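You operate a simulated robot arm through the tools that you are given. There is no shell and no other tool.

You run a simulated robot arm. Do the job below in one go: nothing can be reset, and whatever is moved stays where it is left.

TASK
Tip the cream plate's scraps into the brown tub and stack it on the blue plate.
Fine: move the red mug onto the cork mat, wipe its stain off with the pink cloth, cloth back. Spill none. Set down upright: red mug. What is to be rubbed or washed off counts as gone when no trace of it is left.

Only the result counts: the job must be done as asked and must still hold three seconds after the hand-in. Knocking over, shifting, dropping, spilling or breaking anything else fails it. Flat cloth is picked up by pressing the open fingertips on it (5 to 10 N) and closing them slowly along it; thin cloth reads only 2 to 8 mm in the jaws.

THE ROBOT
A 7-joint arm with a two-finger parallel gripper, fixed in place. Base frame: the origin is on the floor under the middle of its stand, x ahead of it, y to its left, z up; the work surface is at about z = 720. Readings come in mm, degrees, newtons and seconds.
With the tool pointing down near the work surface it reaches from about 340 to 760 mm from the base axis. Its first joint turns from -115.0 to 115.0 degrees. Payload 3.91 kg.
Tool frame: the origin (TCP) lies between the finger pads and is the grasp point; the fingertips stand 30 mm ahead of it; z points along the fingers, y is the line along which they close. The gripper opens to 110 mm. The fingers are 20 mm wide and 10 mm thick; the gripper's body (48 by 112 mm) begins 55 mm behind the TCP.
Orientation is told as [roll, pitch, yaw] about the base's x, y, z axes, in that order, counted from this pose: with the fingers straight down and closing along the base's y, the tool's x points along the base's -x, its y along +y and its z along -z.

THE INTERFACE
- The arm moves only by the tool nudge_tool. Its argument "steps" is a list that holds one entry, the list of rows, each a list of 7 numbers: the shift along the base's x, y, z in mm, then the turn, a rotation vector about the base's x, y, z in degrees, then the opening, from 0 (shut) to 1 (fully open). In form: [[[x, y, z, rx, ry, rz, fingers], ...]]. A call has 1 to 20 rows; each row shifts and turns the commanded pose from where the row before left it. Each row takes 0.2 s and may step no farther than 50 mm and 8.6 degrees from the row before; otherwise, or with a gripper value out of range, the whole call is refused. A pose out of reach is approached as far as the arm can. The call stops where the force on the tool passes 50 N (or 10 N more than at its start, if that is more) or the arm is blocked; 0.2 s more then pass. The fingers move at their own pace (about 108 mm/s each) and stop on an object; they squeeze with about 29 N. The grip force told is the motor's: it shows also when the fingers shut on nothing. Time passes only in rows, and 0.2 s behind the last, so rows that do not move let the fingers close. The reply holds the time, the measured pose of the TCP, the force on the tool along the base axes, the opening and the grip force, in the units named above and with some noise, with the torque about the TCP (base axes, N m) and any sound that the robot's microphone picked up.
- Cameras (640 x 400 px; columns grow to the right, rows downward): "scene" is fixed at [218.8, -649.7, 1311.2]; the picture's right is [0.99, -0.17, 0.00], its down [-0.08, -0.46, -0.88] and it looks along [0.15, 0.87, -0.47] (base axes); focal length 360 px, centre (320, 200). "wrist" rides on the gripper at [72, 17, -103] in the tool frame; the picture's right is [-0.23, 0.97, 0.00], its down [-0.76, -0.18, -0.62] and it looks along [-0.61, -0.14, 0.78] (tool axes); focal length 222 px, centre (320, 200). There is no depth. A picture from a camera that has moved, and an enlarged one, comes with that camera's place and axes in the base frame and with its lens.
- grab_frame(camera): a new picture of that camera. It takes no simulated time.
- move_column(by): slides the trunk up (or, below 0, down) by that many mm; the arm rides with it, the base frame stays. It gives what a move gives, with no picture.
- inspect(camera, box): a new picture of the part [left, top, right, bottom] of that camera's present view, enlarged. It takes no simulated time.
- sign_off(): hands the job in; it is judged then, once.

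Nothing tells you positions but the pictures and the camera data. Unless the task says otherwise, let go and move clear before handing in.

The tools are called after "Call:" by a JSON object that holds its "method" and its "body". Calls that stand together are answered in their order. nudge_tool: Moves the arm, as the interface text tells. Its arguments: {"type":"object","properties":{"steps":{"type":"array","items":{"type":"array","items":{"type":"array","items":{"type":"number"}}}}},"required":["steps"]} The other tools are called the same way: move_column (by) moves the trunk up or down; grab_frame (camera) takes a picture; inspect (camera, box) takes an enlarged picture of a part of a camera's view; sign_off () hands the job in.

At the start:

```text
time_s: 0.0
tool_pos: [356.6, 359.0, 1065.9]
tool_rot: [0.0, -0.1, 0.0]
ft_force: [0.6, -0.5, 0.0]
moment: [0.01, -0.03, 0.0]
gripper_width: 110.0
gripper_force: 0.1
trunk travel left (down, up): [-650.0, 340.0]
```

scene: 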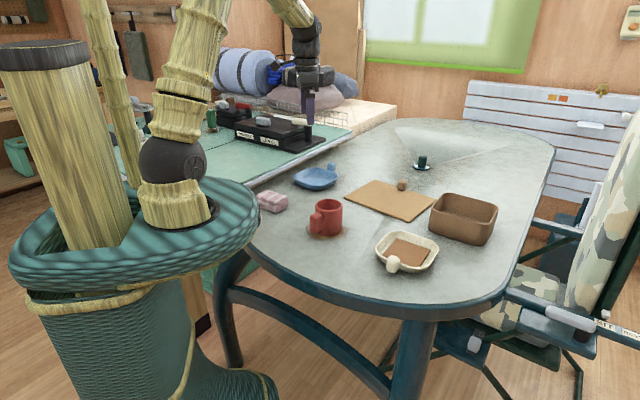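
wrist: 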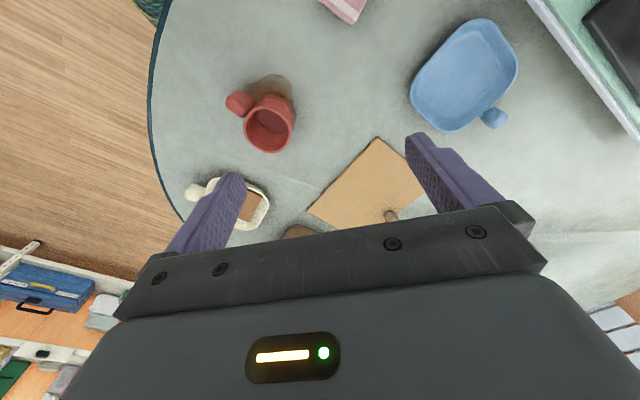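

I see the table with the red mug standing on a brown stain, a pink cloth, a blue plate, a cork mat with a small knob on it, a brown tub, and a cream plate with scraps. I'll take enlarged views first to work out the positions.

Call:
{"method": "inspect", "body": {"camera": "scene", "box": [240, 150, 400, 250]}}

Call:
{"method": "inspect", "body": {"camera": "scene", "box": [350, 170, 510, 290]}}

Call:
{"method": "inspect", "body": {"camera": "wrist", "box": [150, 0, 530, 240]}}

```text
4.00 times, centred on (320, 200) of scene
camera zoom: at [218.8, -649.7, 1311.2], right [0.99, -0.17, 0.0], down [-0.08, -0.46, -0.88], along [0.15, 0.87, -0.47], focal length 1439 px, centre (320, 200)
```

zoom: 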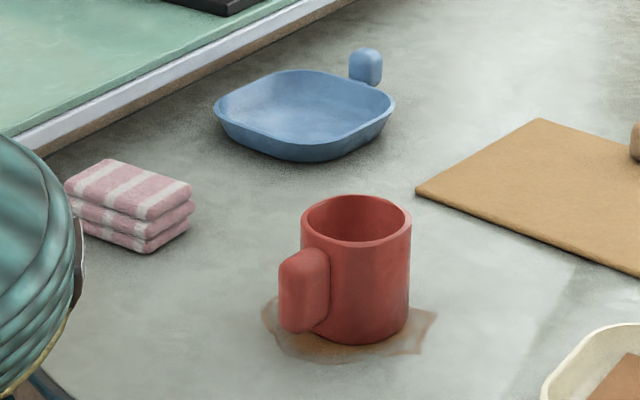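

```text
3.33 times, centred on (430, 230) of scene
camera zoom: at [218.8, -649.7, 1311.2], right [0.99, -0.17, 0.0], down [-0.08, -0.46, -0.88], along [0.15, 0.87, -0.47], focal length 1199 px, centre (-47, 100)
```

zoom: 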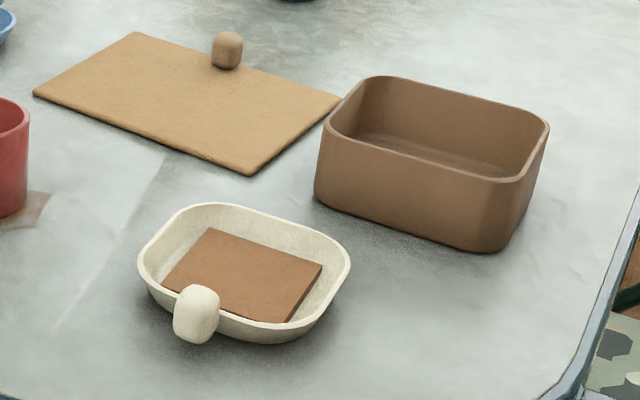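

```text
1.67 times, centred on (340, 120) of wrist
camera zoom: at [283.6, 376.4, 1168.8], right [0.23, 0.97, 0.0], down [0.76, -0.18, 0.62], along [0.61, -0.14, -0.78], focal length 370 px, centre (287, 333)
```

zoom: 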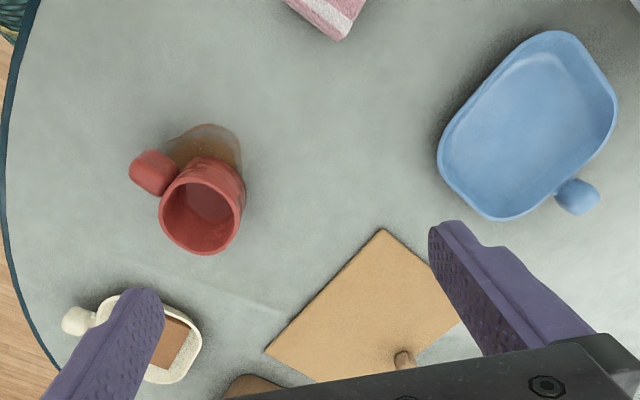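

The picture gives me rough positions: mug about (400,250), cream plate about (585,90), tub about (777,160), mat centre about (650,406), blue plate about (415,590). Next I'll move the arm above the cream plate and tub for a closer look.

Call:
{"method": "nudge_tool", "body": {"steps": [[[30, -35, -10, 0, 0, 0, 1], [30, -35, -10, 0, 0, 0, 1], [30, -35, -10, 0, 0, 0, 1], [30, -35, -10, 0, 0, 0, 1], [30, -35, -10, 0, 0, 0, 1], [30, -35, -10, 0, 0, 0, 1], [0, 0, 0, 0, 0, 0, 1]]]}}

Call:
{"method": "grab_frame", "body": {"camera": "wrist"}}

Call:
{"method": "grab_frame", "body": {"camera": "scene"}}

```text
time_s: 1.6
tool_pos: [538.2, 148.2, 1007.0]
tool_rot: [0.1, 0.0, 0.1]
ft_force: [0.2, 0.1, 0.0]
moment: [-0.01, -0.03, 0.01]
gripper_width: 110.0
gripper_force: 0.1
trunk travel left (down, up): [-650.0, 340.0]
```

```text
taken
camera wrist: at [464.3, 166.0, 1109.4], right [0.23, 0.97, 0.0], down [0.76, -0.18, 0.62], along [0.61, -0.14, -0.78], focal length 222 px, centre (320, 200)
```

wrist: 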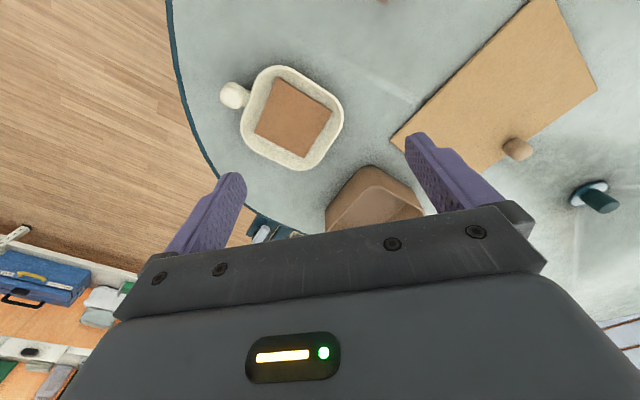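

```text
taken
```

scene: 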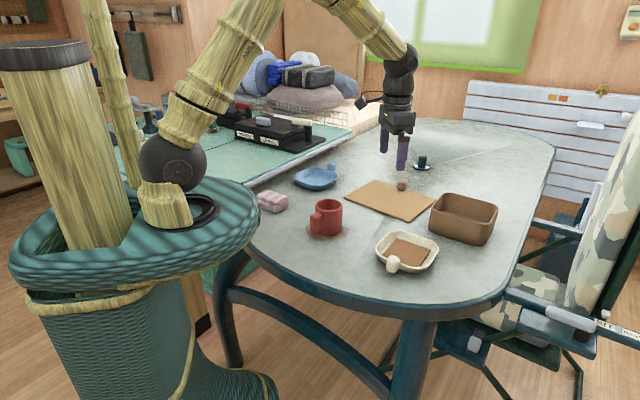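

The cream plate shows up clearly with the slab of scraps in it and its knob on the robot-right side. I'll check the scene camera's calibration against the fingertips and zoom in on the wrist view.

Call:
{"method": "inspect", "body": {"camera": "scene", "box": [345, 100, 445, 190]}}

Call:
{"method": "inspect", "body": {"camera": "wrist", "box": [200, 50, 360, 190]}}

Call:
{"method": "inspect", "body": {"camera": "scene", "box": [360, 220, 450, 280]}}

```text
4.44 times, centred on (395, 145) of scene
camera zoom: at [218.8, -649.7, 1311.2], right [0.99, -0.17, 0.0], down [-0.08, -0.46, -0.88], along [0.15, 0.87, -0.47], focal length 1599 px, centre (-13, 444)
```

zoom: 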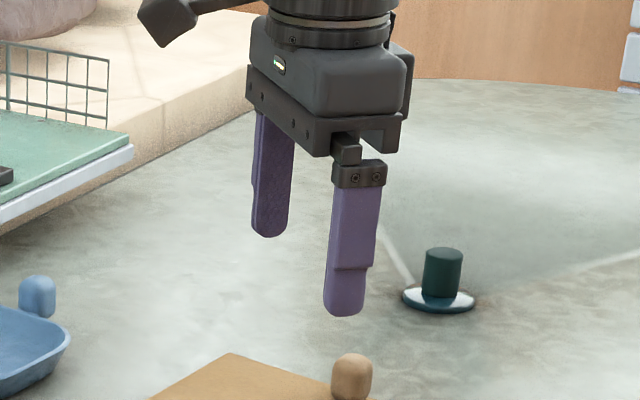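

```text
2.86 times, centred on (280, 120) of wrist
camera zoom: at [464.3, 166.0, 1109.4], right [0.23, 0.97, 0.0], down [0.76, -0.18, 0.62], along [0.61, -0.14, -0.78], focal length 635 px, centre (434, 429)
```

zoom: 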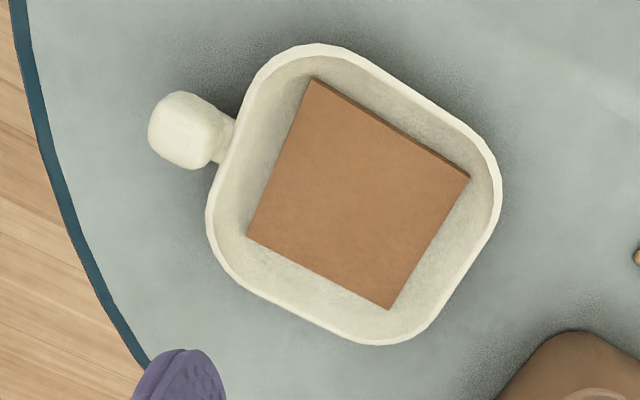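

```text
6.67 times, centred on (405, 250) of scene
camera zoom: at [218.8, -649.7, 1311.2], right [0.99, -0.17, 0.0], down [-0.08, -0.46, -0.88], along [0.15, 0.87, -0.47], focal length 2398 px, centre (-247, -133)
```

zoom: 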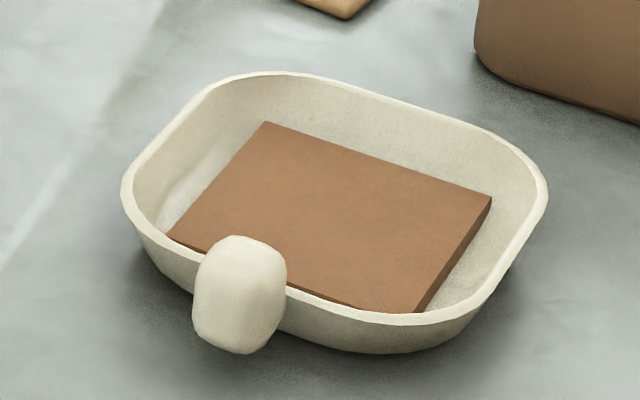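

The scene and wrist cameras agree to a few mm. Next I'll move above the mug, turning 45° to line up with its handle, to see what is in it and how the stain lies.

Call:
{"method": "nudge_tool", "body": {"steps": [[[-25, 14, -6, 0, 0, 7.5, 1], [-25, 14, -6, 0, 0, 7.5, 1], [-25, 14, -6, 0, 0, 7.5, 1], [-25, 14, -6, 0, 0, 7.5, 1], [-25, 14, -6, 0, 0, 7.5, 1], [-25, 14, -6, 0, 0, 7.5, 1], [0, 0, 0, 0, 0, 0, 1]]]}}

Call:
{"method": "grab_frame", "body": {"camera": "wrist"}}

Call:
{"method": "inspect", "body": {"camera": "wrist", "box": [200, 0, 440, 190]}}

Call:
{"method": "grab_frame", "body": {"camera": "scene"}}

```text
time_s: 3.2
tool_pos: [386.5, 233.6, 970.7]
tool_rot: [0.1, 0.0, 45.1]
ft_force: [0.4, -0.3, 0.9]
moment: [0.0, -0.02, 0.02]
gripper_width: 109.9
gripper_force: 0.0
trunk travel left (down, up): [-650.0, 340.0]
```

```text
taken
camera wrist: at [323.2, 194.1, 1073.0], right [-0.53, 0.85, 0.0], down [0.66, 0.41, 0.62], along [0.53, 0.33, -0.78], focal length 222 px, centre (320, 200)
```

wrist: 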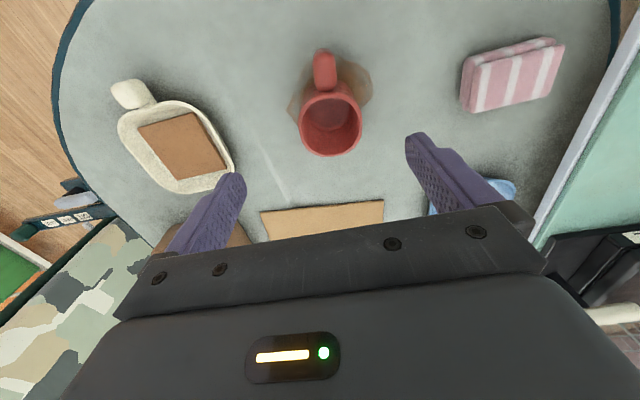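

```text
2.11 times, centred on (320, 95) of wrist
camera zoom: at [323.2, 194.1, 1073.0], right [-0.53, 0.85, 0.0], down [0.66, 0.41, 0.62], along [0.53, 0.33, -0.78], focal length 468 px, centre (320, 421)
```

zoom: 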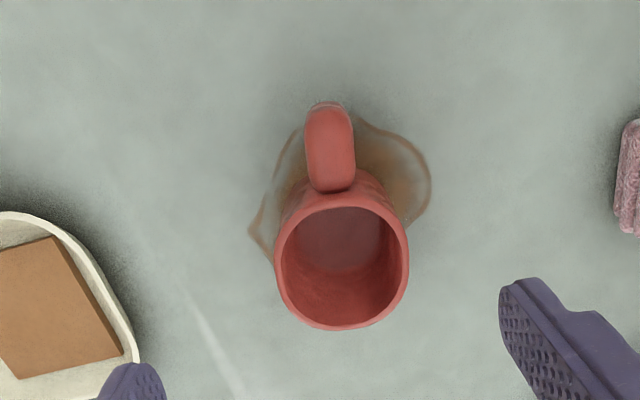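

```text
taken
```

scene: 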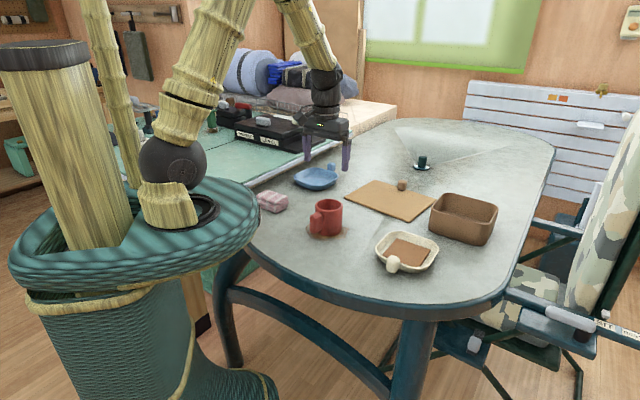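

The mug is round, about 76 mm across and 85 mm tall, centred near (402,255). I'll move over it and check the alignment before straddling it.

Call:
{"method": "nudge_tool", "body": {"steps": [[[5, 7, -32, 0, 0, -2.5, 1], [5, 7, -32, 0, 0, -2.5, 1], [5, 7, -32, 0, 0, 0, 1], [0, 0, 0, 0, 0, 0, 1]]]}}

Call:
{"method": "grab_frame", "body": {"camera": "wrist"}}

Call:
{"method": "inspect", "body": {"camera": "scene", "box": [270, 100, 390, 250]}}

```text
time_s: 4.2
tool_pos: [402.0, 253.7, 874.6]
tool_rot: [0.0, -0.1, 40.0]
ft_force: [0.8, 0.4, -0.7]
moment: [-0.02, 0.0, 0.01]
gripper_width: 110.1
gripper_force: 0.1
trunk travel left (down, up): [-650.0, 340.0]
```

```text
taken
camera wrist: at [334.5, 221.6, 976.7], right [-0.45, 0.89, 0.0], down [0.7, 0.35, 0.62], along [0.56, 0.28, -0.78], focal length 222 px, centre (320, 200)
```

wrist: 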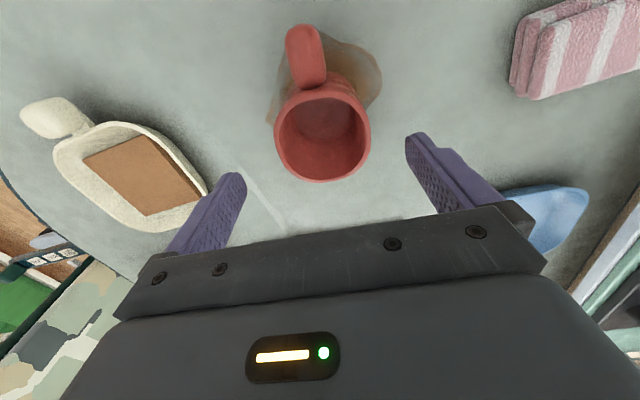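

```text
2.67 times, centred on (330, 175) of scene
camera zoom: at [218.8, -649.7, 1311.2], right [0.99, -0.17, 0.0], down [-0.08, -0.46, -0.88], along [0.15, 0.87, -0.47], focal length 959 px, centre (293, 267)
```

zoom: 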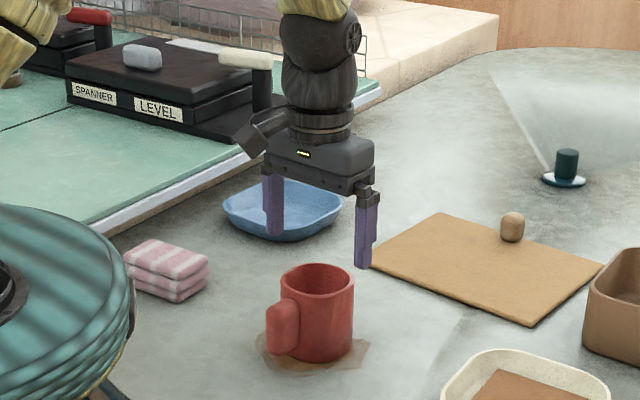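

Well centred over the mug. I'll lower until the fingers straddle the body, with the palm staying above the rim.

Call:
{"method": "nudge_tool", "body": {"steps": [[[0, 0, -36, 0, 0, 0, 1], [0, 0, -36, 0, 0, 0, 1], [0, 0, -30, 0, 0, 0, 1], [0, 0, 0, 0, 0, 0, 1]]]}}

Call:
{"method": "grab_frame", "body": {"camera": "wrist"}}

Call:
{"method": "inspect", "body": {"camera": "scene", "box": [270, 130, 390, 250]}}

```text
time_s: 5.2
tool_pos: [402.0, 253.7, 772.8]
tool_rot: [0.0, -0.1, 39.9]
ft_force: [0.3, -0.5, -1.0]
moment: [0.01, -0.01, 0.01]
gripper_width: 110.1
gripper_force: 0.0
trunk travel left (down, up): [-650.0, 340.0]
```

```text
taken
camera wrist: at [335.0, 220.9, 874.7], right [-0.45, 0.89, 0.0], down [0.7, 0.35, 0.62], along [0.56, 0.28, -0.78], focal length 222 px, centre (320, 200)
```

wrist: 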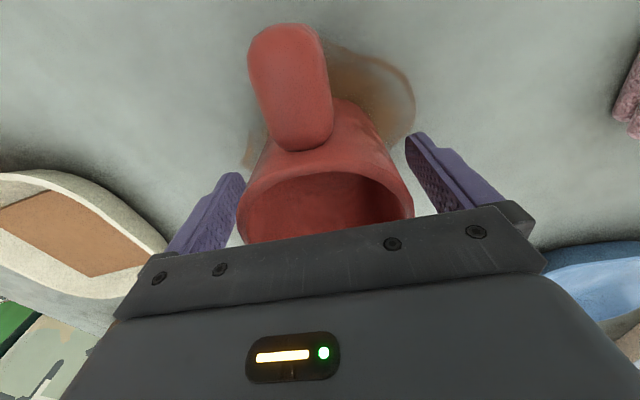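

```text
3.33 times, centred on (330, 190) of scene
camera zoom: at [218.8, -649.7, 1311.2], right [0.99, -0.17, 0.0], down [-0.08, -0.46, -0.88], along [0.15, 0.87, -0.47], focal length 1199 px, centre (287, 233)
```

zoom: 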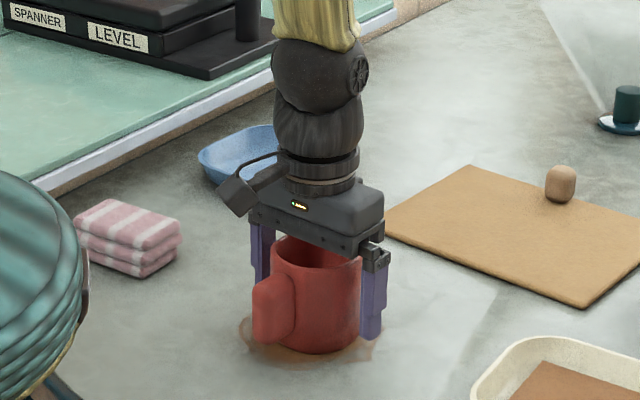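

The fingers straddle the mug evenly. I'll close on it.

Call:
{"method": "nudge_tool", "body": {"steps": [[[0, 0, 0, 0, 0, 0, 0.74], [0, 0, 0, 0, 0, 0, 0.7], [0, 0, 0, 0, 0, 0, 0.6], [0, 0, 0, 0, 0, 0, 0.3], [0, 0, 0, 0, 0, 0, 0], [0, 0, 0, 0, 0, 0, 0]]]}}

```text
time_s: 6.6
tool_pos: [401.1, 254.6, 772.5]
tool_rot: [0.0, 0.0, 40.1]
ft_force: [-0.2, -0.2, 0.3]
moment: [0.0, -0.08, -0.01]
gripper_width: 77.6
gripper_force: 29.6
trunk travel left (down, up): [-650.0, 340.0]
```

It's gripped at 77.6 mm. I'll lift slowly and check it comes up level.

Call:
{"method": "nudge_tool", "body": {"steps": [[[0, 0, 8, 0, 0, 0, 0], [0, 0, 12, 0, 0, 0, 0], [0, 0, 20, 0, 0, 0, 0], [0, 0, 0, 0, 0, 0, 0]]]}}

Call:
{"method": "inspect", "body": {"camera": "scene", "box": [270, 110, 390, 250]}}

Call:
{"method": "grab_frame", "body": {"camera": "wrist"}}

```text
time_s: 7.6
tool_pos: [400.8, 253.6, 812.9]
tool_rot: [0.0, -0.1, 40.0]
ft_force: [-0.6, 0.2, -2.6]
moment: [-0.01, -0.01, 0.05]
gripper_width: 77.7
gripper_force: 28.8
trunk travel left (down, up): [-650.0, 340.0]
```

```text
2.86 times, centred on (330, 180) of scene
camera zoom: at [218.8, -649.7, 1311.2], right [0.99, -0.17, 0.0], down [-0.08, -0.46, -0.88], along [0.15, 0.87, -0.47], focal length 1028 px, centre (291, 257)
```

zoom: 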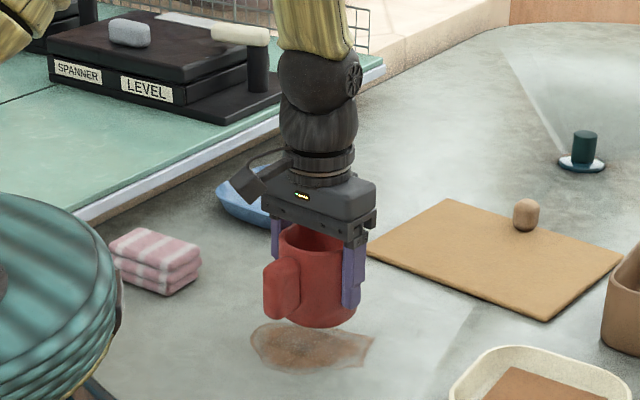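

```text
taken
camera wrist: at [334.5, 220.9, 915.3], right [-0.45, 0.89, 0.0], down [0.7, 0.35, 0.62], along [0.56, 0.28, -0.78], focal length 222 px, centre (320, 200)
```

wrist: 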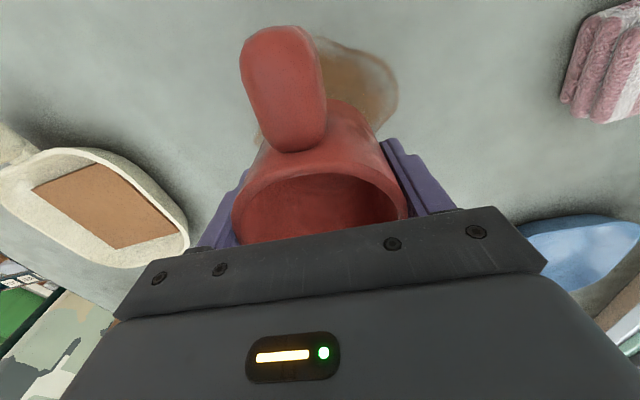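

The mug is up level and weighs about 0.25 kg, and the stain is now exposed. I'll carry the mug over to the near half of the cork mat.

Call:
{"method": "nudge_tool", "body": {"steps": [[[10, 6, 10, 0, 0, 0, 0], [30, 18, 10, 0, 0, 0, 0], [36, 22, 0, 0, 0, 0, 0], [36, 22, 0, 0, 0, 0, 0], [36, 22, 0, 0, 0, 0, 0], [36, 22, 0, 0, 0, 0, 0], [30, 18, 0, 0, 0, 0, 0], [14, 10, 0, 0, 0, 0, 0], [0, 0, 0, 0, 0, 0, 0]]]}}

Call:
{"method": "grab_frame", "body": {"camera": "scene"}}

Call:
{"method": "grab_frame", "body": {"camera": "wrist"}}

```text
time_s: 9.6
tool_pos: [629.0, 393.6, 831.9]
tool_rot: [0.0, 0.1, 40.0]
ft_force: [-1.0, 0.4, -1.5]
moment: [-0.02, -0.02, -0.02]
gripper_width: 78.0
gripper_force: 28.3
trunk travel left (down, up): [-650.0, 340.0]
```

```text
taken
```

scene: 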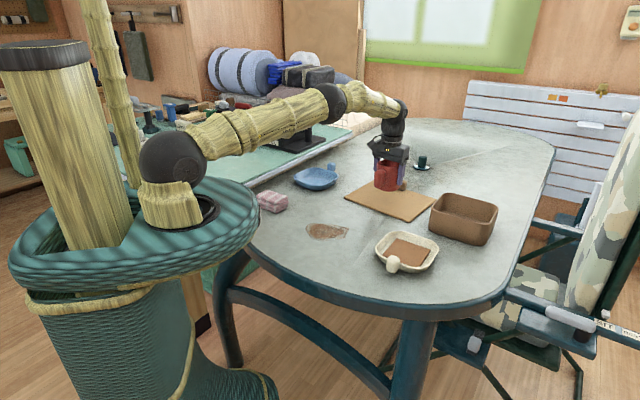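

```text
taken
camera wrist: at [563.1, 361.3, 934.7], right [-0.45, 0.89, 0.0], down [0.7, 0.35, 0.62], along [0.55, 0.28, -0.78], focal length 222 px, centre (320, 200)
```

wrist: 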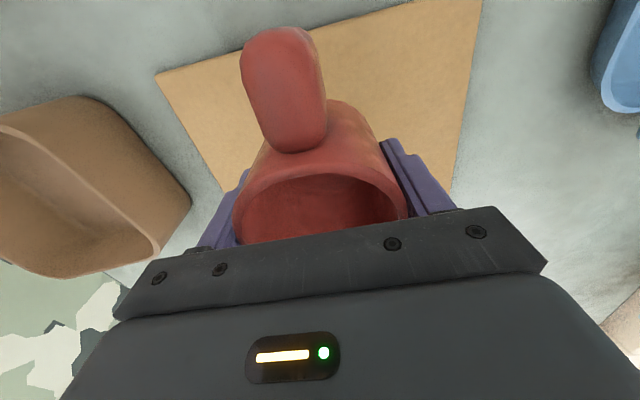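

The mug is well inside the mat. I'll lower it, going slowly at the end to feel for contact.

Call:
{"method": "nudge_tool", "body": {"steps": [[[0, 0, -20, 0, 0, 0, 0], [0, 0, -18, 0, 0, 0, 0], [0, 0, -6, 0, 0, 0, 0], [0, 0, -3, 0, 0, 0, 0], [0, 0, 0, 0, 0, 0, 0]]]}}

Call:
{"method": "inspect", "body": {"camera": "scene", "box": [340, 110, 460, 230]}}

```text
time_s: 10.8
tool_pos: [628.8, 393.2, 784.8]
tool_rot: [0.0, 0.0, 40.0]
ft_force: [-0.4, 0.2, -1.3]
moment: [-0.03, 0.03, -0.01]
gripper_width: 77.8
gripper_force: 28.7
trunk travel left (down, up): [-650.0, 340.0]
```

```text
3.33 times, centred on (400, 170) of scene
camera zoom: at [218.8, -649.7, 1311.2], right [0.99, -0.17, 0.0], down [-0.08, -0.46, -0.88], along [0.15, 0.87, -0.47], focal length 1199 px, centre (53, 300)
```

zoom: 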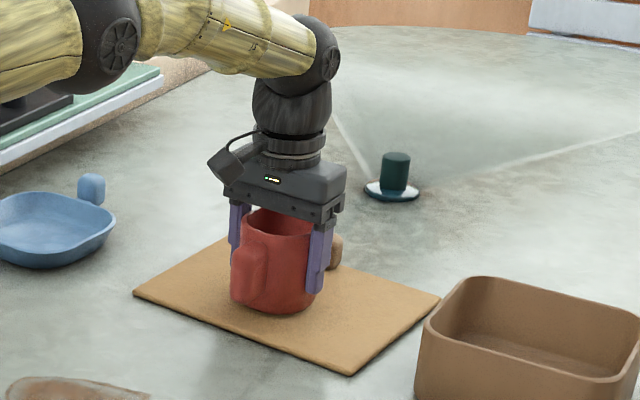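

Call:
{"method": "nudge_tool", "body": {"steps": [[[0, 0, -1.5, 0, 0, 0, 0], [0, 0, -1.5, 0, 0, 0, 0], [0, 0, -1, 0, 0, 0, 0], [0, 0, 0, 0, 0, 0, 0]]]}}

```text
time_s: 11.8
tool_pos: [629.4, 393.6, 780.8]
tool_rot: [0.0, 0.0, 40.0]
ft_force: [-0.3, -0.4, -1.6]
moment: [0.0, -0.03, -0.04]
gripper_width: 77.6
gripper_force: 28.8
trunk travel left (down, up): [-650.0, 340.0]
```

The force still shows only the mug's weight, so there's no contact yet. I'll go on down in 1 mm steps.

Call:
{"method": "nudge_tool", "body": {"steps": [[[0, 0, -1, 0, 0, 0, 0], [0, 0, -1, 0, 0, 0, 0], [0, 0, 0, 0, 0, 0, 0]]]}}

Call:
{"method": "nudge_tool", "body": {"steps": [[[0, 0, -1, 0, 0, 0, 0], [0, 0, 0, 0, 0, 0, 0]]]}}

```text
time_s: 12.6
tool_pos: [629.5, 394.4, 780.5]
tool_rot: [0.0, 0.0, 40.1]
ft_force: [0.3, -1.1, 9.8]
moment: [-0.19, 0.26, -0.01]
gripper_width: 77.8
gripper_force: 29.0
trunk travel left (down, up): [-650.0, 340.0]
```

```text
time_s: 13.2
tool_pos: [629.2, 393.8, 780.1]
tool_rot: [0.0, -0.2, 39.9]
ft_force: [1.9, 0.1, 17.7]
moment: [-0.36, 0.44, -0.03]
gripper_width: 77.6
gripper_force: 28.7
trunk travel left (down, up): [-650.0, 340.0]
```

It has touched down with about 17 N. I'll ease off a little, then open the fingers.

Call:
{"method": "nudge_tool", "body": {"steps": [[[0, 0, 1.8, 0, 0, 0, 0], [0, 0, 0, 0, 0, 0, 0]]]}}

Call:
{"method": "nudge_tool", "body": {"steps": [[[0, 0, 0, 0, 0, 0, 0.74], [0, 0, 0, 0, 0, 0, 0.85], [0, 0, 0, 0, 0, 0, 1], [0, 0, 0, 0, 0, 0, 1]]]}}

Call:
{"method": "inspect", "body": {"camera": "scene", "box": [340, 110, 460, 230]}}

Call:
{"method": "grab_frame", "body": {"camera": "wrist"}}

```text
time_s: 13.8
tool_pos: [629.5, 393.9, 779.0]
tool_rot: [0.0, -0.1, 40.1]
ft_force: [4.8, 3.2, 11.9]
moment: [0.14, -0.18, -0.03]
gripper_width: 77.7
gripper_force: 28.9
trunk travel left (down, up): [-650.0, 340.0]
```

```text
time_s: 14.8
tool_pos: [628.1, 393.0, 780.2]
tool_rot: [0.0, 0.1, 40.1]
ft_force: [0.0, -0.1, -0.5]
moment: [-0.03, 0.04, 0.0]
gripper_width: 109.9
gripper_force: 0.1
trunk travel left (down, up): [-650.0, 340.0]
```

```text
3.33 times, centred on (400, 170) of scene
camera zoom: at [218.8, -649.7, 1311.2], right [0.99, -0.17, 0.0], down [-0.08, -0.46, -0.88], along [0.15, 0.87, -0.47], focal length 1199 px, centre (53, 300)
```

zoom: 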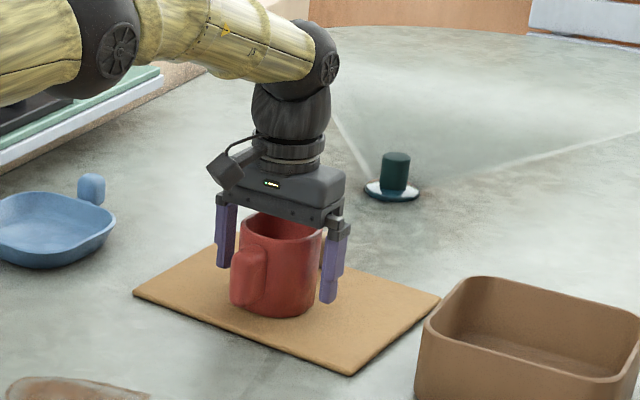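

```text
taken
camera wrist: at [562.6, 360.9, 882.4], right [-0.45, 0.89, 0.0], down [0.7, 0.35, 0.62], along [0.56, 0.28, -0.78], focal length 222 px, centre (320, 200)
```

wrist: 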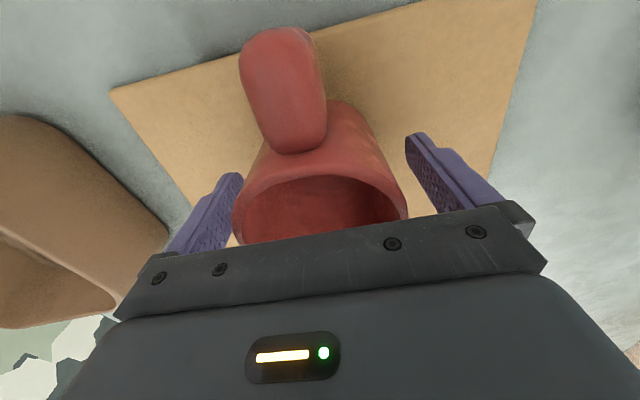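

The mug stands upright on the mat. I'll rise clear and go look at the cloth near (244,437).

Call:
{"method": "nudge_tool", "body": {"steps": [[[0, 0, 30, 0, 0, 0, 1], [0, 0, 45, 0, 0, 0, 1], [0, 0, 45, 0, 0, 0, 1], [-40, 3, 20, 0, 0, 0, 1], [-45, 5, 0, 0, 0, 0, 1], [-45, 5, 0, 0, 0, 0, 1], [-45, 5, 0, 0, 0, 0, 1], [-45, 5, 0, 0, 0, 0, 1], [-45, 5, 0, 0, 0, 0, 1], [-45, 5, 0, 0, 0, 0, 1], [-45, 5, 0, 0, 0, 0, 1], [0, 0, 0, 0, 0, 0, 1]]]}}

Call:
{"method": "grab_frame", "body": {"camera": "wrist"}}

Call:
{"method": "inspect", "body": {"camera": "wrist", "box": [200, 0, 440, 190]}}

Call:
{"method": "grab_frame", "body": {"camera": "scene"}}

```text
time_s: 17.4
tool_pos: [275.4, 432.5, 920.8]
tool_rot: [0.0, 0.0, 40.0]
ft_force: [-0.4, 0.4, -0.5]
moment: [-0.01, -0.02, 0.03]
gripper_width: 109.7
gripper_force: 0.0
trunk travel left (down, up): [-650.0, 340.0]
```

```text
taken
camera wrist: at [208.6, 399.3, 1023.2], right [-0.45, 0.89, 0.0], down [0.7, 0.35, 0.62], along [0.56, 0.28, -0.78], focal length 222 px, centre (320, 200)
```

wrist: 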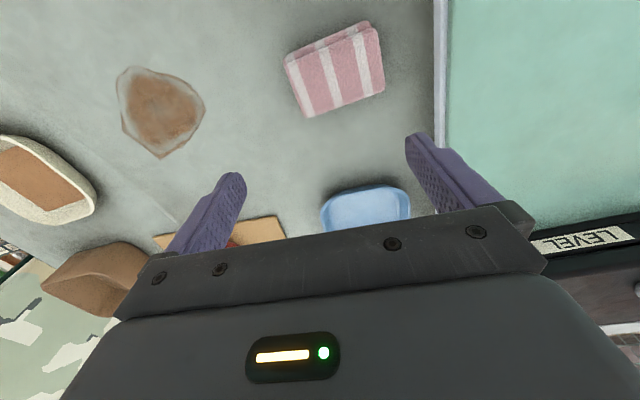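

```text
2.11 times, centred on (320, 95) of wrist
camera zoom: at [208.6, 399.3, 1023.2], right [-0.45, 0.89, 0.0], down [0.7, 0.35, 0.62], along [0.56, 0.28, -0.78], focal length 468 px, centre (320, 421)
```

zoom: 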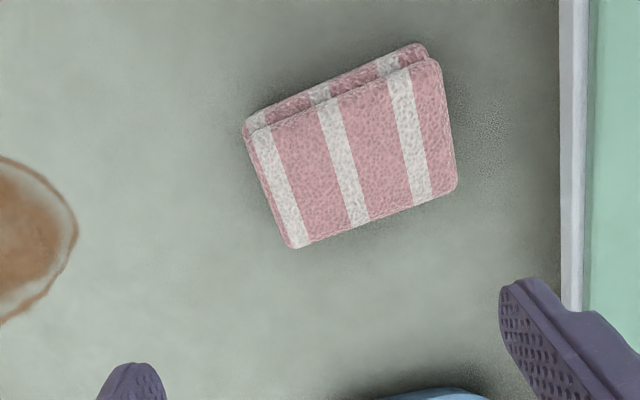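

```text
taken
```

scene: 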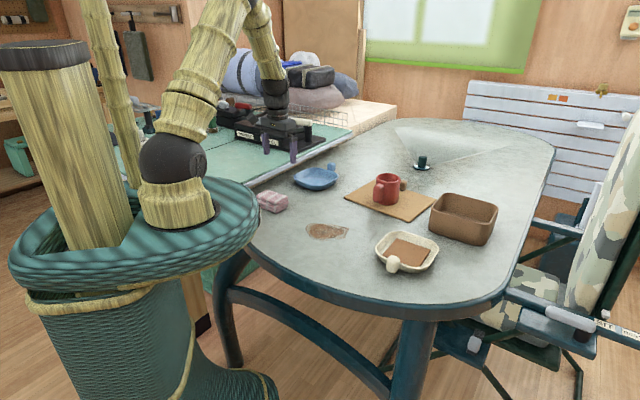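

The cloth is a folded block of about 95×60×30 mm, centred near (243,440) with its long axis at about 135° azimuth. I'll turn the gripper to close across the short side and hover above it.

Call:
{"method": "nudge_tool", "body": {"steps": [[[-3, 1, -2, 0, 0, -8.5, 1], [-3, 1, -2, 0, 0, -8.5, 1], [-3, 1, -2, 0, 0, -8.5, 1], [-3, 1, -2, 0, 0, -8.5, 1], [-3, 1, -2, 0, 0, -8.5, 1], [-3, 1, -2, 0, 0, -8.5, 1], [-3, 1, -2, 0, 0, -8.5, 1], [-3, 0, -2, 0, 0, -8.5, 1], [-3, 0, -2, 0, 0, -8.5, 1], [-3, 0, -2, 0, 0, -8.5, 1], [0, 0, 0, 0, 0, 0, 1]]]}}

Call:
{"method": "grab_frame", "body": {"camera": "wrist"}}

Call:
{"method": "inspect", "body": {"camera": "wrist", "box": [200, 0, 440, 190]}}

Call:
{"method": "inspect", "body": {"camera": "scene", "box": [220, 110, 380, 250]}}

```text
time_s: 19.8
tool_pos: [244.9, 439.5, 899.4]
tool_rot: [0.0, 0.0, -45.1]
ft_force: [0.1, 0.6, -0.1]
moment: [0.02, -0.01, 0.02]
gripper_width: 109.8
gripper_force: 0.0
trunk travel left (down, up): [-650.0, 340.0]
```

```text
taken
camera wrist: at [205.0, 502.6, 1002.6], right [0.85, 0.53, 0.0], down [0.41, -0.67, 0.62], along [0.33, -0.53, -0.78], focal length 222 px, centre (320, 200)
```

wrist: 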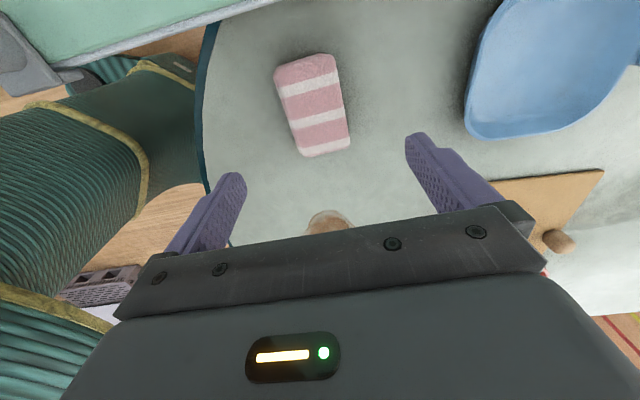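

```text
2.11 times, centred on (320, 95) of wrist
camera zoom: at [205.0, 502.6, 1002.6], right [0.85, 0.53, 0.0], down [0.41, -0.67, 0.62], along [0.33, -0.53, -0.78], focal length 468 px, centre (320, 421)
```

zoom: 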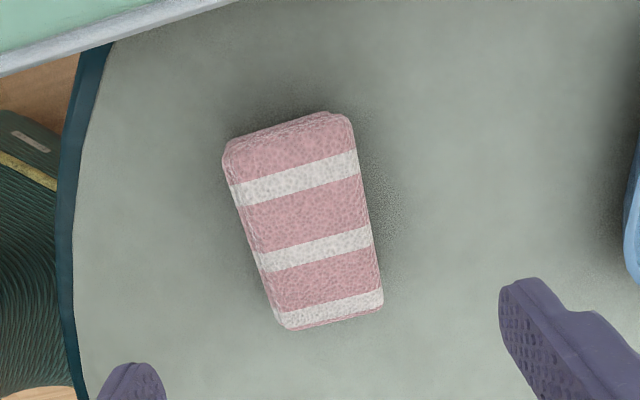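

```text
2.86 times, centred on (300, 180) of scene
camera zoom: at [218.8, -649.7, 1311.2], right [0.99, -0.17, 0.0], down [-0.08, -0.46, -0.88], along [0.15, 0.87, -0.47], focal length 1028 px, centre (377, 257)
```

zoom: 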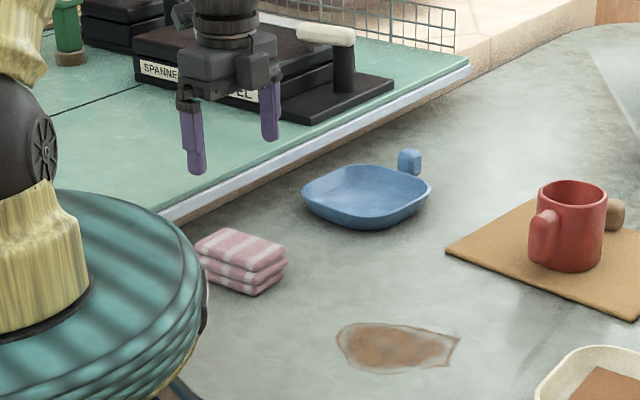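

The gripper is lined up across the cloth's short side. I'll descend so the fingertips end about 7 mm above the table.

Call:
{"method": "nudge_tool", "body": {"steps": [[[-1, 0, -40, 0, 0, 0, 1], [-1, -1, -40, 0, 0, 0, 1], [-1, 0, -35, 0, 0, 0, 1], [0, 0, -20, 0, 0, 0, 1], [0, 0, -7, 0, 0, 0, 1], [0, 0, 0, 0, 0, 0, 1]]]}}

Call:
{"method": "grab_frame", "body": {"camera": "wrist"}}

Call:
{"method": "inspect", "body": {"camera": "scene", "box": [220, 140, 330, 230]}}

```text
time_s: 21.2
tool_pos: [241.3, 438.4, 758.5]
tool_rot: [0.0, -0.1, -45.0]
ft_force: [0.2, 0.1, 0.4]
moment: [0.0, 0.03, 0.01]
gripper_width: 110.1
gripper_force: 0.0
trunk travel left (down, up): [-650.0, 340.0]
```

```text
taken
camera wrist: at [201.6, 501.9, 860.2], right [0.85, 0.53, 0.0], down [0.41, -0.66, 0.62], along [0.33, -0.53, -0.78], focal length 222 px, centre (320, 200)
```

wrist: 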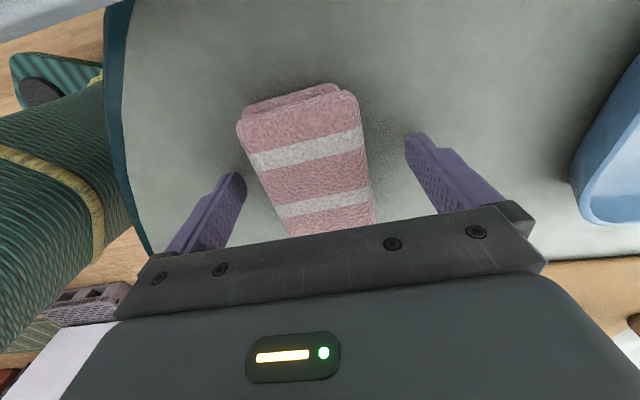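

```text
4.44 times, centred on (275, 185) of scene
camera zoom: at [218.8, -649.7, 1311.2], right [0.99, -0.17, 0.0], down [-0.08, -0.46, -0.88], along [0.15, 0.87, -0.47], focal length 1599 px, centre (520, 267)
```

zoom: 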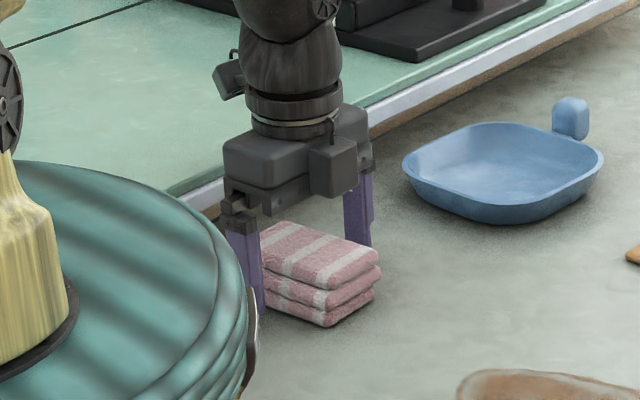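

The cloth is between the fingers, which I'll close gently.

Call:
{"method": "nudge_tool", "body": {"steps": [[[0, 0, 0, 0, 0, 0, 0.75], [0, 0, 0, 0, 0, 0, 0.62], [0, 0, 0, 0, 0, 0, 0.54], [0, 0, 0, 0, 0, 0, 0.48], [0, 0, 0, 0, 0, 0, 0.42], [0, 0, 0, 0, 0, 0, 0.42]]]}}

Call:
{"method": "grab_frame", "body": {"camera": "wrist"}}

```text
time_s: 22.6
tool_pos: [241.0, 438.9, 757.8]
tool_rot: [-0.1, 0.0, -45.0]
ft_force: [-0.2, 0.3, 0.9]
moment: [0.04, -0.03, -0.03]
gripper_width: 65.2
gripper_force: 29.3
trunk travel left (down, up): [-650.0, 340.0]
```

```text
taken
camera wrist: at [201.7, 501.9, 860.4], right [0.85, 0.53, 0.0], down [0.41, -0.66, 0.62], along [0.33, -0.53, -0.78], focal length 222 px, centre (320, 200)
```

wrist: 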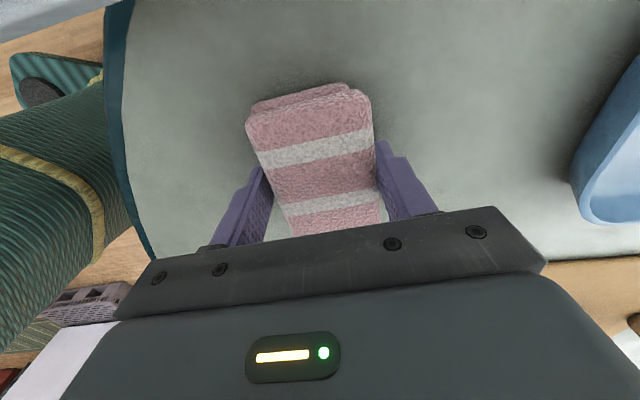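

It's gripped at 65 mm and full force. The cloth shifted about 4.5 mm when the fingers centred it, so its original place was about (238,436), which I'll use for the return. Now I'll lift.

Call:
{"method": "nudge_tool", "body": {"steps": [[[0, 0, 10, 0, 0, 0, 0.4], [0, 0, 20, 0, 0, 0, 0.4], [0, 0, 40, 0, 0, 0, 0.4], [0, 0, 0, 0, 0, 0, 0.4]]]}}

Call:
{"method": "grab_frame", "body": {"camera": "wrist"}}

Call:
{"method": "inspect", "body": {"camera": "scene", "box": [220, 110, 380, 250]}}

```text
time_s: 23.6
tool_pos: [242.7, 437.1, 828.5]
tool_rot: [0.1, 0.0, -45.0]
ft_force: [-0.4, 0.6, -1.3]
moment: [0.02, 0.0, 0.03]
gripper_width: 65.3
gripper_force: 29.0
trunk travel left (down, up): [-650.0, 340.0]
```

```text
taken
camera wrist: at [202.4, 501.6, 930.3], right [0.85, 0.53, 0.0], down [0.41, -0.66, 0.62], along [0.33, -0.53, -0.78], focal length 222 px, centre (320, 200)
```

wrist: 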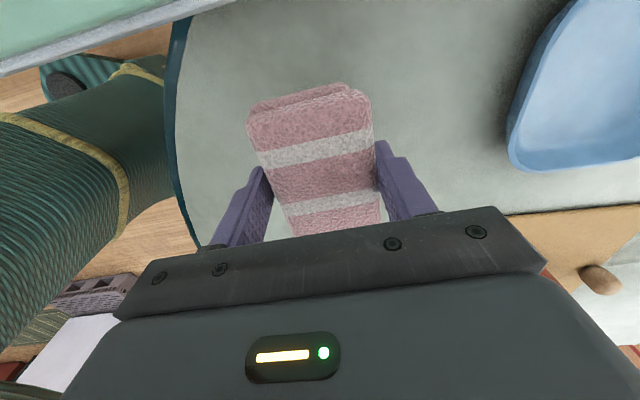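

```text
2.86 times, centred on (300, 180) of scene
camera zoom: at [218.8, -649.7, 1311.2], right [0.99, -0.17, 0.0], down [-0.08, -0.46, -0.88], along [0.15, 0.87, -0.47], focal length 1028 px, centre (377, 257)
```

zoom: 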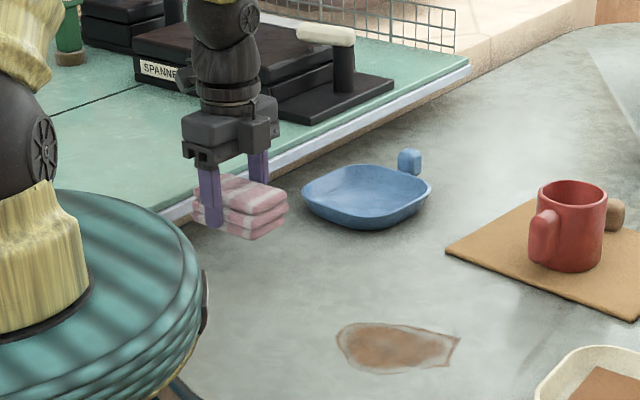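

The cloth is held firmly and weighs little. The stain spans roughly x 334–465, y 197–300, so I'll carry the cloth over it and lower until it just touches.

Call:
{"method": "nudge_tool", "body": {"steps": [[[25, -31, 0, 0, 0, 0, 0.4], [25, -31, 0, 0, 0, 0, 0.4], [25, -31, 0, 0, 0, 0, 0.4], [25, -31, 0, 0, 0, 0, 0.4], [25, -31, 0, 0, 0, 0, 0.4], [28, -35, 0, 0, 0, 0, 0.4], [0, 0, -40, 0, 0, 0, 0.4], [0, 0, -22, 0, 0, 0, 0.4], [0, 0, -5, 0, 0, 0, 0.4], [0, 0, 0, 0, 0, 0, 0.4]]]}}

Call:
{"method": "grab_frame", "body": {"camera": "wrist"}}

Call:
{"method": "inspect", "body": {"camera": "scene", "box": [250, 140, 390, 260]}}

```text
time_s: 25.8
tool_pos: [395.5, 246.3, 761.3]
tool_rot: [0.0, 0.1, -44.9]
ft_force: [0.2, 0.2, -0.4]
moment: [0.01, -0.01, 0.02]
gripper_width: 65.3
gripper_force: 28.7
trunk travel left (down, up): [-650.0, 340.0]
```

```text
taken
camera wrist: at [354.7, 311.1, 864.0], right [0.85, 0.53, 0.0], down [0.41, -0.66, 0.62], along [0.33, -0.53, -0.78], focal length 222 px, centre (320, 200)
```

wrist: 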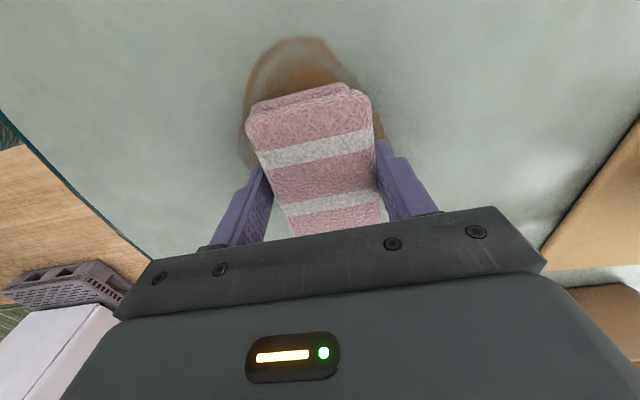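

```text
3.33 times, centred on (320, 200) of scene
camera zoom: at [218.8, -649.7, 1311.2], right [0.99, -0.17, 0.0], down [-0.08, -0.46, -0.88], along [0.15, 0.87, -0.47], focal length 1199 px, centre (320, 200)
```

zoom: 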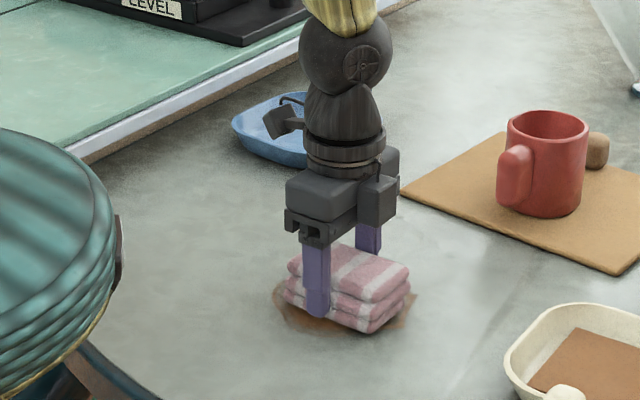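

Call:
{"method": "nudge_tool", "body": {"steps": [[[0, 0, -2, 0, 0, 0, 0.4], [0, 0, -1, 0, 0, 0, 0.4], [0, 0, 0, 0, 0, 0, 0.4]]]}}

Call:
{"method": "nudge_tool", "body": {"steps": [[[0, 0, -1, 0, 0, 0, 0.4], [0, 0, 0, 0, 0, 0, 0.4]]]}}

```text
time_s: 26.6
tool_pos: [393.7, 247.5, 758.6]
tool_rot: [0.0, 0.0, -45.0]
ft_force: [0.0, 0.3, -0.7]
moment: [0.04, 0.0, 0.0]
gripper_width: 65.2
gripper_force: 29.0
trunk travel left (down, up): [-650.0, 340.0]
```

```text
time_s: 27.2
tool_pos: [394.4, 249.4, 758.4]
tool_rot: [0.1, -0.1, -45.0]
ft_force: [-0.6, -0.6, 7.3]
moment: [-0.16, 0.11, -0.03]
gripper_width: 65.2
gripper_force: 28.9
trunk travel left (down, up): [-650.0, 340.0]
```

Contact is at about 7 N, and I'll start rubbing with strokes along the cloth's long axis.

Call:
{"method": "nudge_tool", "body": {"steps": [[[-8.5, 8.5, 0, 0, 0, 0, 0.4], [-8.5, 8.5, 0, 0, 0, 0, 0.4], [-8.5, 8.5, 0, 0, 0, 0, 0.4], [8.5, -8.5, 0, 0, 0, 0, 0.4], [8.5, -8.5, 0, 0, 0, 0, 0.4], [8.5, -8.5, 0, 0, 0, 0, 0.4], [8.5, -8.5, 0, 0, 0, 0, 0.4], [8.5, -8.5, 0, 0, 0, 0, 0.4], [8.5, -8.5, 0, 0, 0, 0, 0.4], [-8.5, 8.5, 0, 0, 0, 0, 0.4], [-8.5, 8.5, 0, 0, 0, 0, 0.4], [-8.5, 8.5, 0, 0, 0, 0, 0.4]]]}}

Call:
{"method": "grab_frame", "body": {"camera": "wrist"}}

Call:
{"method": "inspect", "body": {"camera": "scene", "box": [250, 140, 390, 260]}}

```text
time_s: 29.8
tool_pos: [394.0, 247.1, 757.5]
tool_rot: [0.2, 0.0, -45.0]
ft_force: [4.0, -2.7, 16.4]
moment: [-0.31, -0.21, 0.01]
gripper_width: 65.5
gripper_force: 29.3
trunk travel left (down, up): [-650.0, 340.0]
```

```text
taken
camera wrist: at [354.5, 310.6, 860.1], right [0.85, 0.53, 0.0], down [0.41, -0.67, 0.62], along [0.33, -0.53, -0.78], focal length 222 px, centre (320, 200)
```

wrist: 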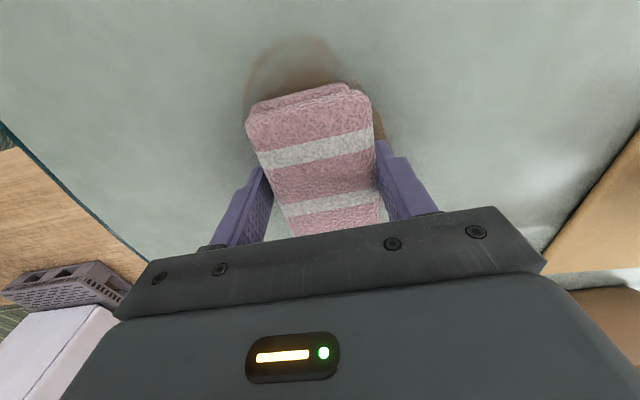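

```text
3.33 times, centred on (320, 200) of scene
camera zoom: at [218.8, -649.7, 1311.2], right [0.99, -0.17, 0.0], down [-0.08, -0.46, -0.88], along [0.15, 0.87, -0.47], focal length 1199 px, centre (320, 200)
```

zoom: 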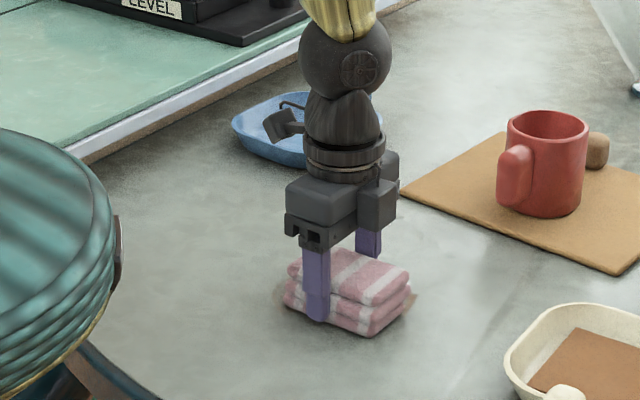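

The stain is fading. I'll ease the pressure slightly and continue with strokes on the side nearer the robot.

Call:
{"method": "nudge_tool", "body": {"steps": [[[-10, -10, 0.6, 0, 0, 0, 0.4], [-10, -10, 0, 0, 0, 0, 0.4], [-9, 9, 0, 0, 0, 0, 0.4], [-9, 9, 0, 0, 0, 0, 0.4], [-9, 9, 0, 0, 0, 0, 0.4], [9, -9, 0, 0, 0, 0, 0.4], [9, -9, 0, 0, 0, 0, 0.4], [9, -9, 0, 0, 0, 0, 0.4], [9, -9, 0, 0, 0, 0, 0.4], [9, -9, 0, 0, 0, 0, 0.4], [9, -9, 0, 0, 0, 0, 0.4], [-9, 9, 0, 0, 0, 0, 0.4], [-9, 9, 0, 0, 0, 0, 0.4], [-9, 9, 0, 0, 0, 0, 0.4], [-9, 9, 0, 0, 0, 0, 0.4], [-9, 9, 0, 0, 0, 0, 0.4], [-9, 9, 0, 0, 0, 0, 0.4], [9, -9, 0, 0, 0, 0, 0.4], [9, -9, 0, 0, 0, 0, 0.4], [9, -9, 0, 0, 0, 0, 0.4]]]}}

Call:
{"method": "inspect", "body": {"camera": "scene", "box": [250, 140, 390, 260]}}

```text
time_s: 34.0
tool_pos: [372.9, 227.9, 757.7]
tool_rot: [-0.1, 0.0, -45.1]
ft_force: [-0.5, -0.7, 1.0]
moment: [0.05, 0.01, 0.0]
gripper_width: 65.4
gripper_force: 29.1
trunk travel left (down, up): [-650.0, 340.0]
```

```text
3.33 times, centred on (320, 200) of scene
camera zoom: at [218.8, -649.7, 1311.2], right [0.99, -0.17, 0.0], down [-0.08, -0.46, -0.88], along [0.15, 0.87, -0.47], focal length 1199 px, centre (320, 200)
```

zoom: 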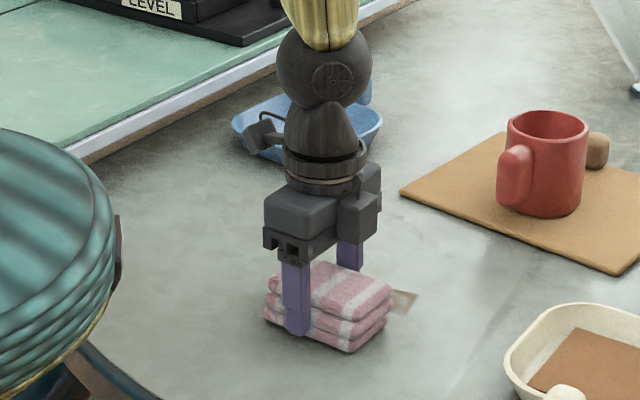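

The pressure has dropped to about 1 N here, so I'll press down again and repeat this strip, then do the far side.

Call:
{"method": "nudge_tool", "body": {"steps": [[[0, 0, -0.7, 0, 0, 0, 0.4], [-9, 9, 0, 0, 0, 0, 0.4], [-9, 9, 0, 0, 0, 0, 0.4], [-9, 9, 0, 0, 0, 0, 0.4], [9, -9, 0, 0, 0, 0, 0.4], [9, -9, 0, 0, 0, 0, 0.4], [9, -9, 0, 0, 0, 0, 0.4], [9, -9, 0, 0, 0, 0, 0.4], [9, -9, 0, 0, 0, 0, 0.4], [9, -9, 0, 0, 0, 0, 0.4], [-9, 9, 0, 0, 0, 0, 0.4], [-9, 9, 0, 0, 0, 0, 0.4], [-9, 9, 0, 0, 0, 0, 0.4]]]}}

Call:
{"method": "nudge_tool", "body": {"steps": [[[10, 10, 0, 0, 0, 0, 0.4], [10, 10, 0, 0, 0, 0, 0.4], [10, 10, 0, 0, 0, 0, 0.4], [10, 10, 0, 0, 0, 0, 0.4], [-9, 9, 0, 0, 0, 0, 0.4], [-9, 9, 0, 0, 0, 0, 0.4], [-9, 9, 0, 0, 0, 0, 0.4], [9, -9, 0, 0, 0, 0, 0.4], [9, -9, 0, 0, 0, 0, 0.4], [9, -9, 0, 0, 0, 0, 0.4], [9, -9, 0, 0, 0, 0, 0.4], [9, -9, 0, 0, 0, 0, 0.4], [9, -9, 0, 0, 0, 0, 0.4], [-9, 9, 0, 0, 0, 0, 0.4], [-9, 9, 0, 0, 0, 0, 0.4], [-9, 9, 0, 0, 0, 0, 0.4]]]}}

Call:
{"method": "inspect", "body": {"camera": "scene", "box": [250, 140, 390, 260]}}

Call:
{"method": "grab_frame", "body": {"camera": "wrist"}}

```text
time_s: 36.8
tool_pos: [375.0, 227.0, 757.5]
tool_rot: [0.1, 0.0, -45.0]
ft_force: [4.6, -4.2, 20.6]
moment: [-0.38, -0.12, 0.09]
gripper_width: 65.0
gripper_force: 29.1
trunk travel left (down, up): [-650.0, 340.0]
```

```text
time_s: 40.2
tool_pos: [413.4, 268.5, 758.9]
tool_rot: [0.0, -0.1, -45.0]
ft_force: [4.4, -2.9, 15.1]
moment: [-0.32, -0.15, 0.1]
gripper_width: 65.3
gripper_force: 28.9
trunk travel left (down, up): [-650.0, 340.0]
```

```text
3.33 times, centred on (320, 200) of scene
camera zoom: at [218.8, -649.7, 1311.2], right [0.99, -0.17, 0.0], down [-0.08, -0.46, -0.88], along [0.15, 0.87, -0.47], focal length 1199 px, centre (320, 200)
```

zoom: 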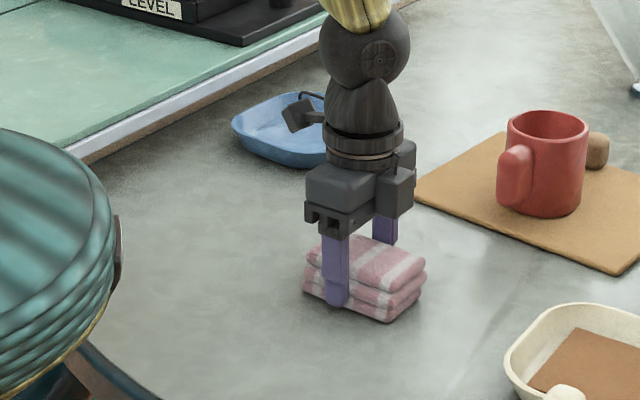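

```text
taken
camera wrist: at [374.7, 331.0, 859.8], right [0.85, 0.53, 0.0], down [0.41, -0.67, 0.62], along [0.33, -0.53, -0.78], focal length 222 px, centre (320, 200)
```

wrist: 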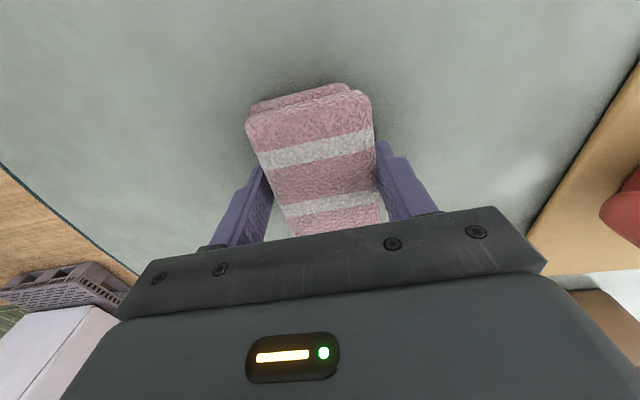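

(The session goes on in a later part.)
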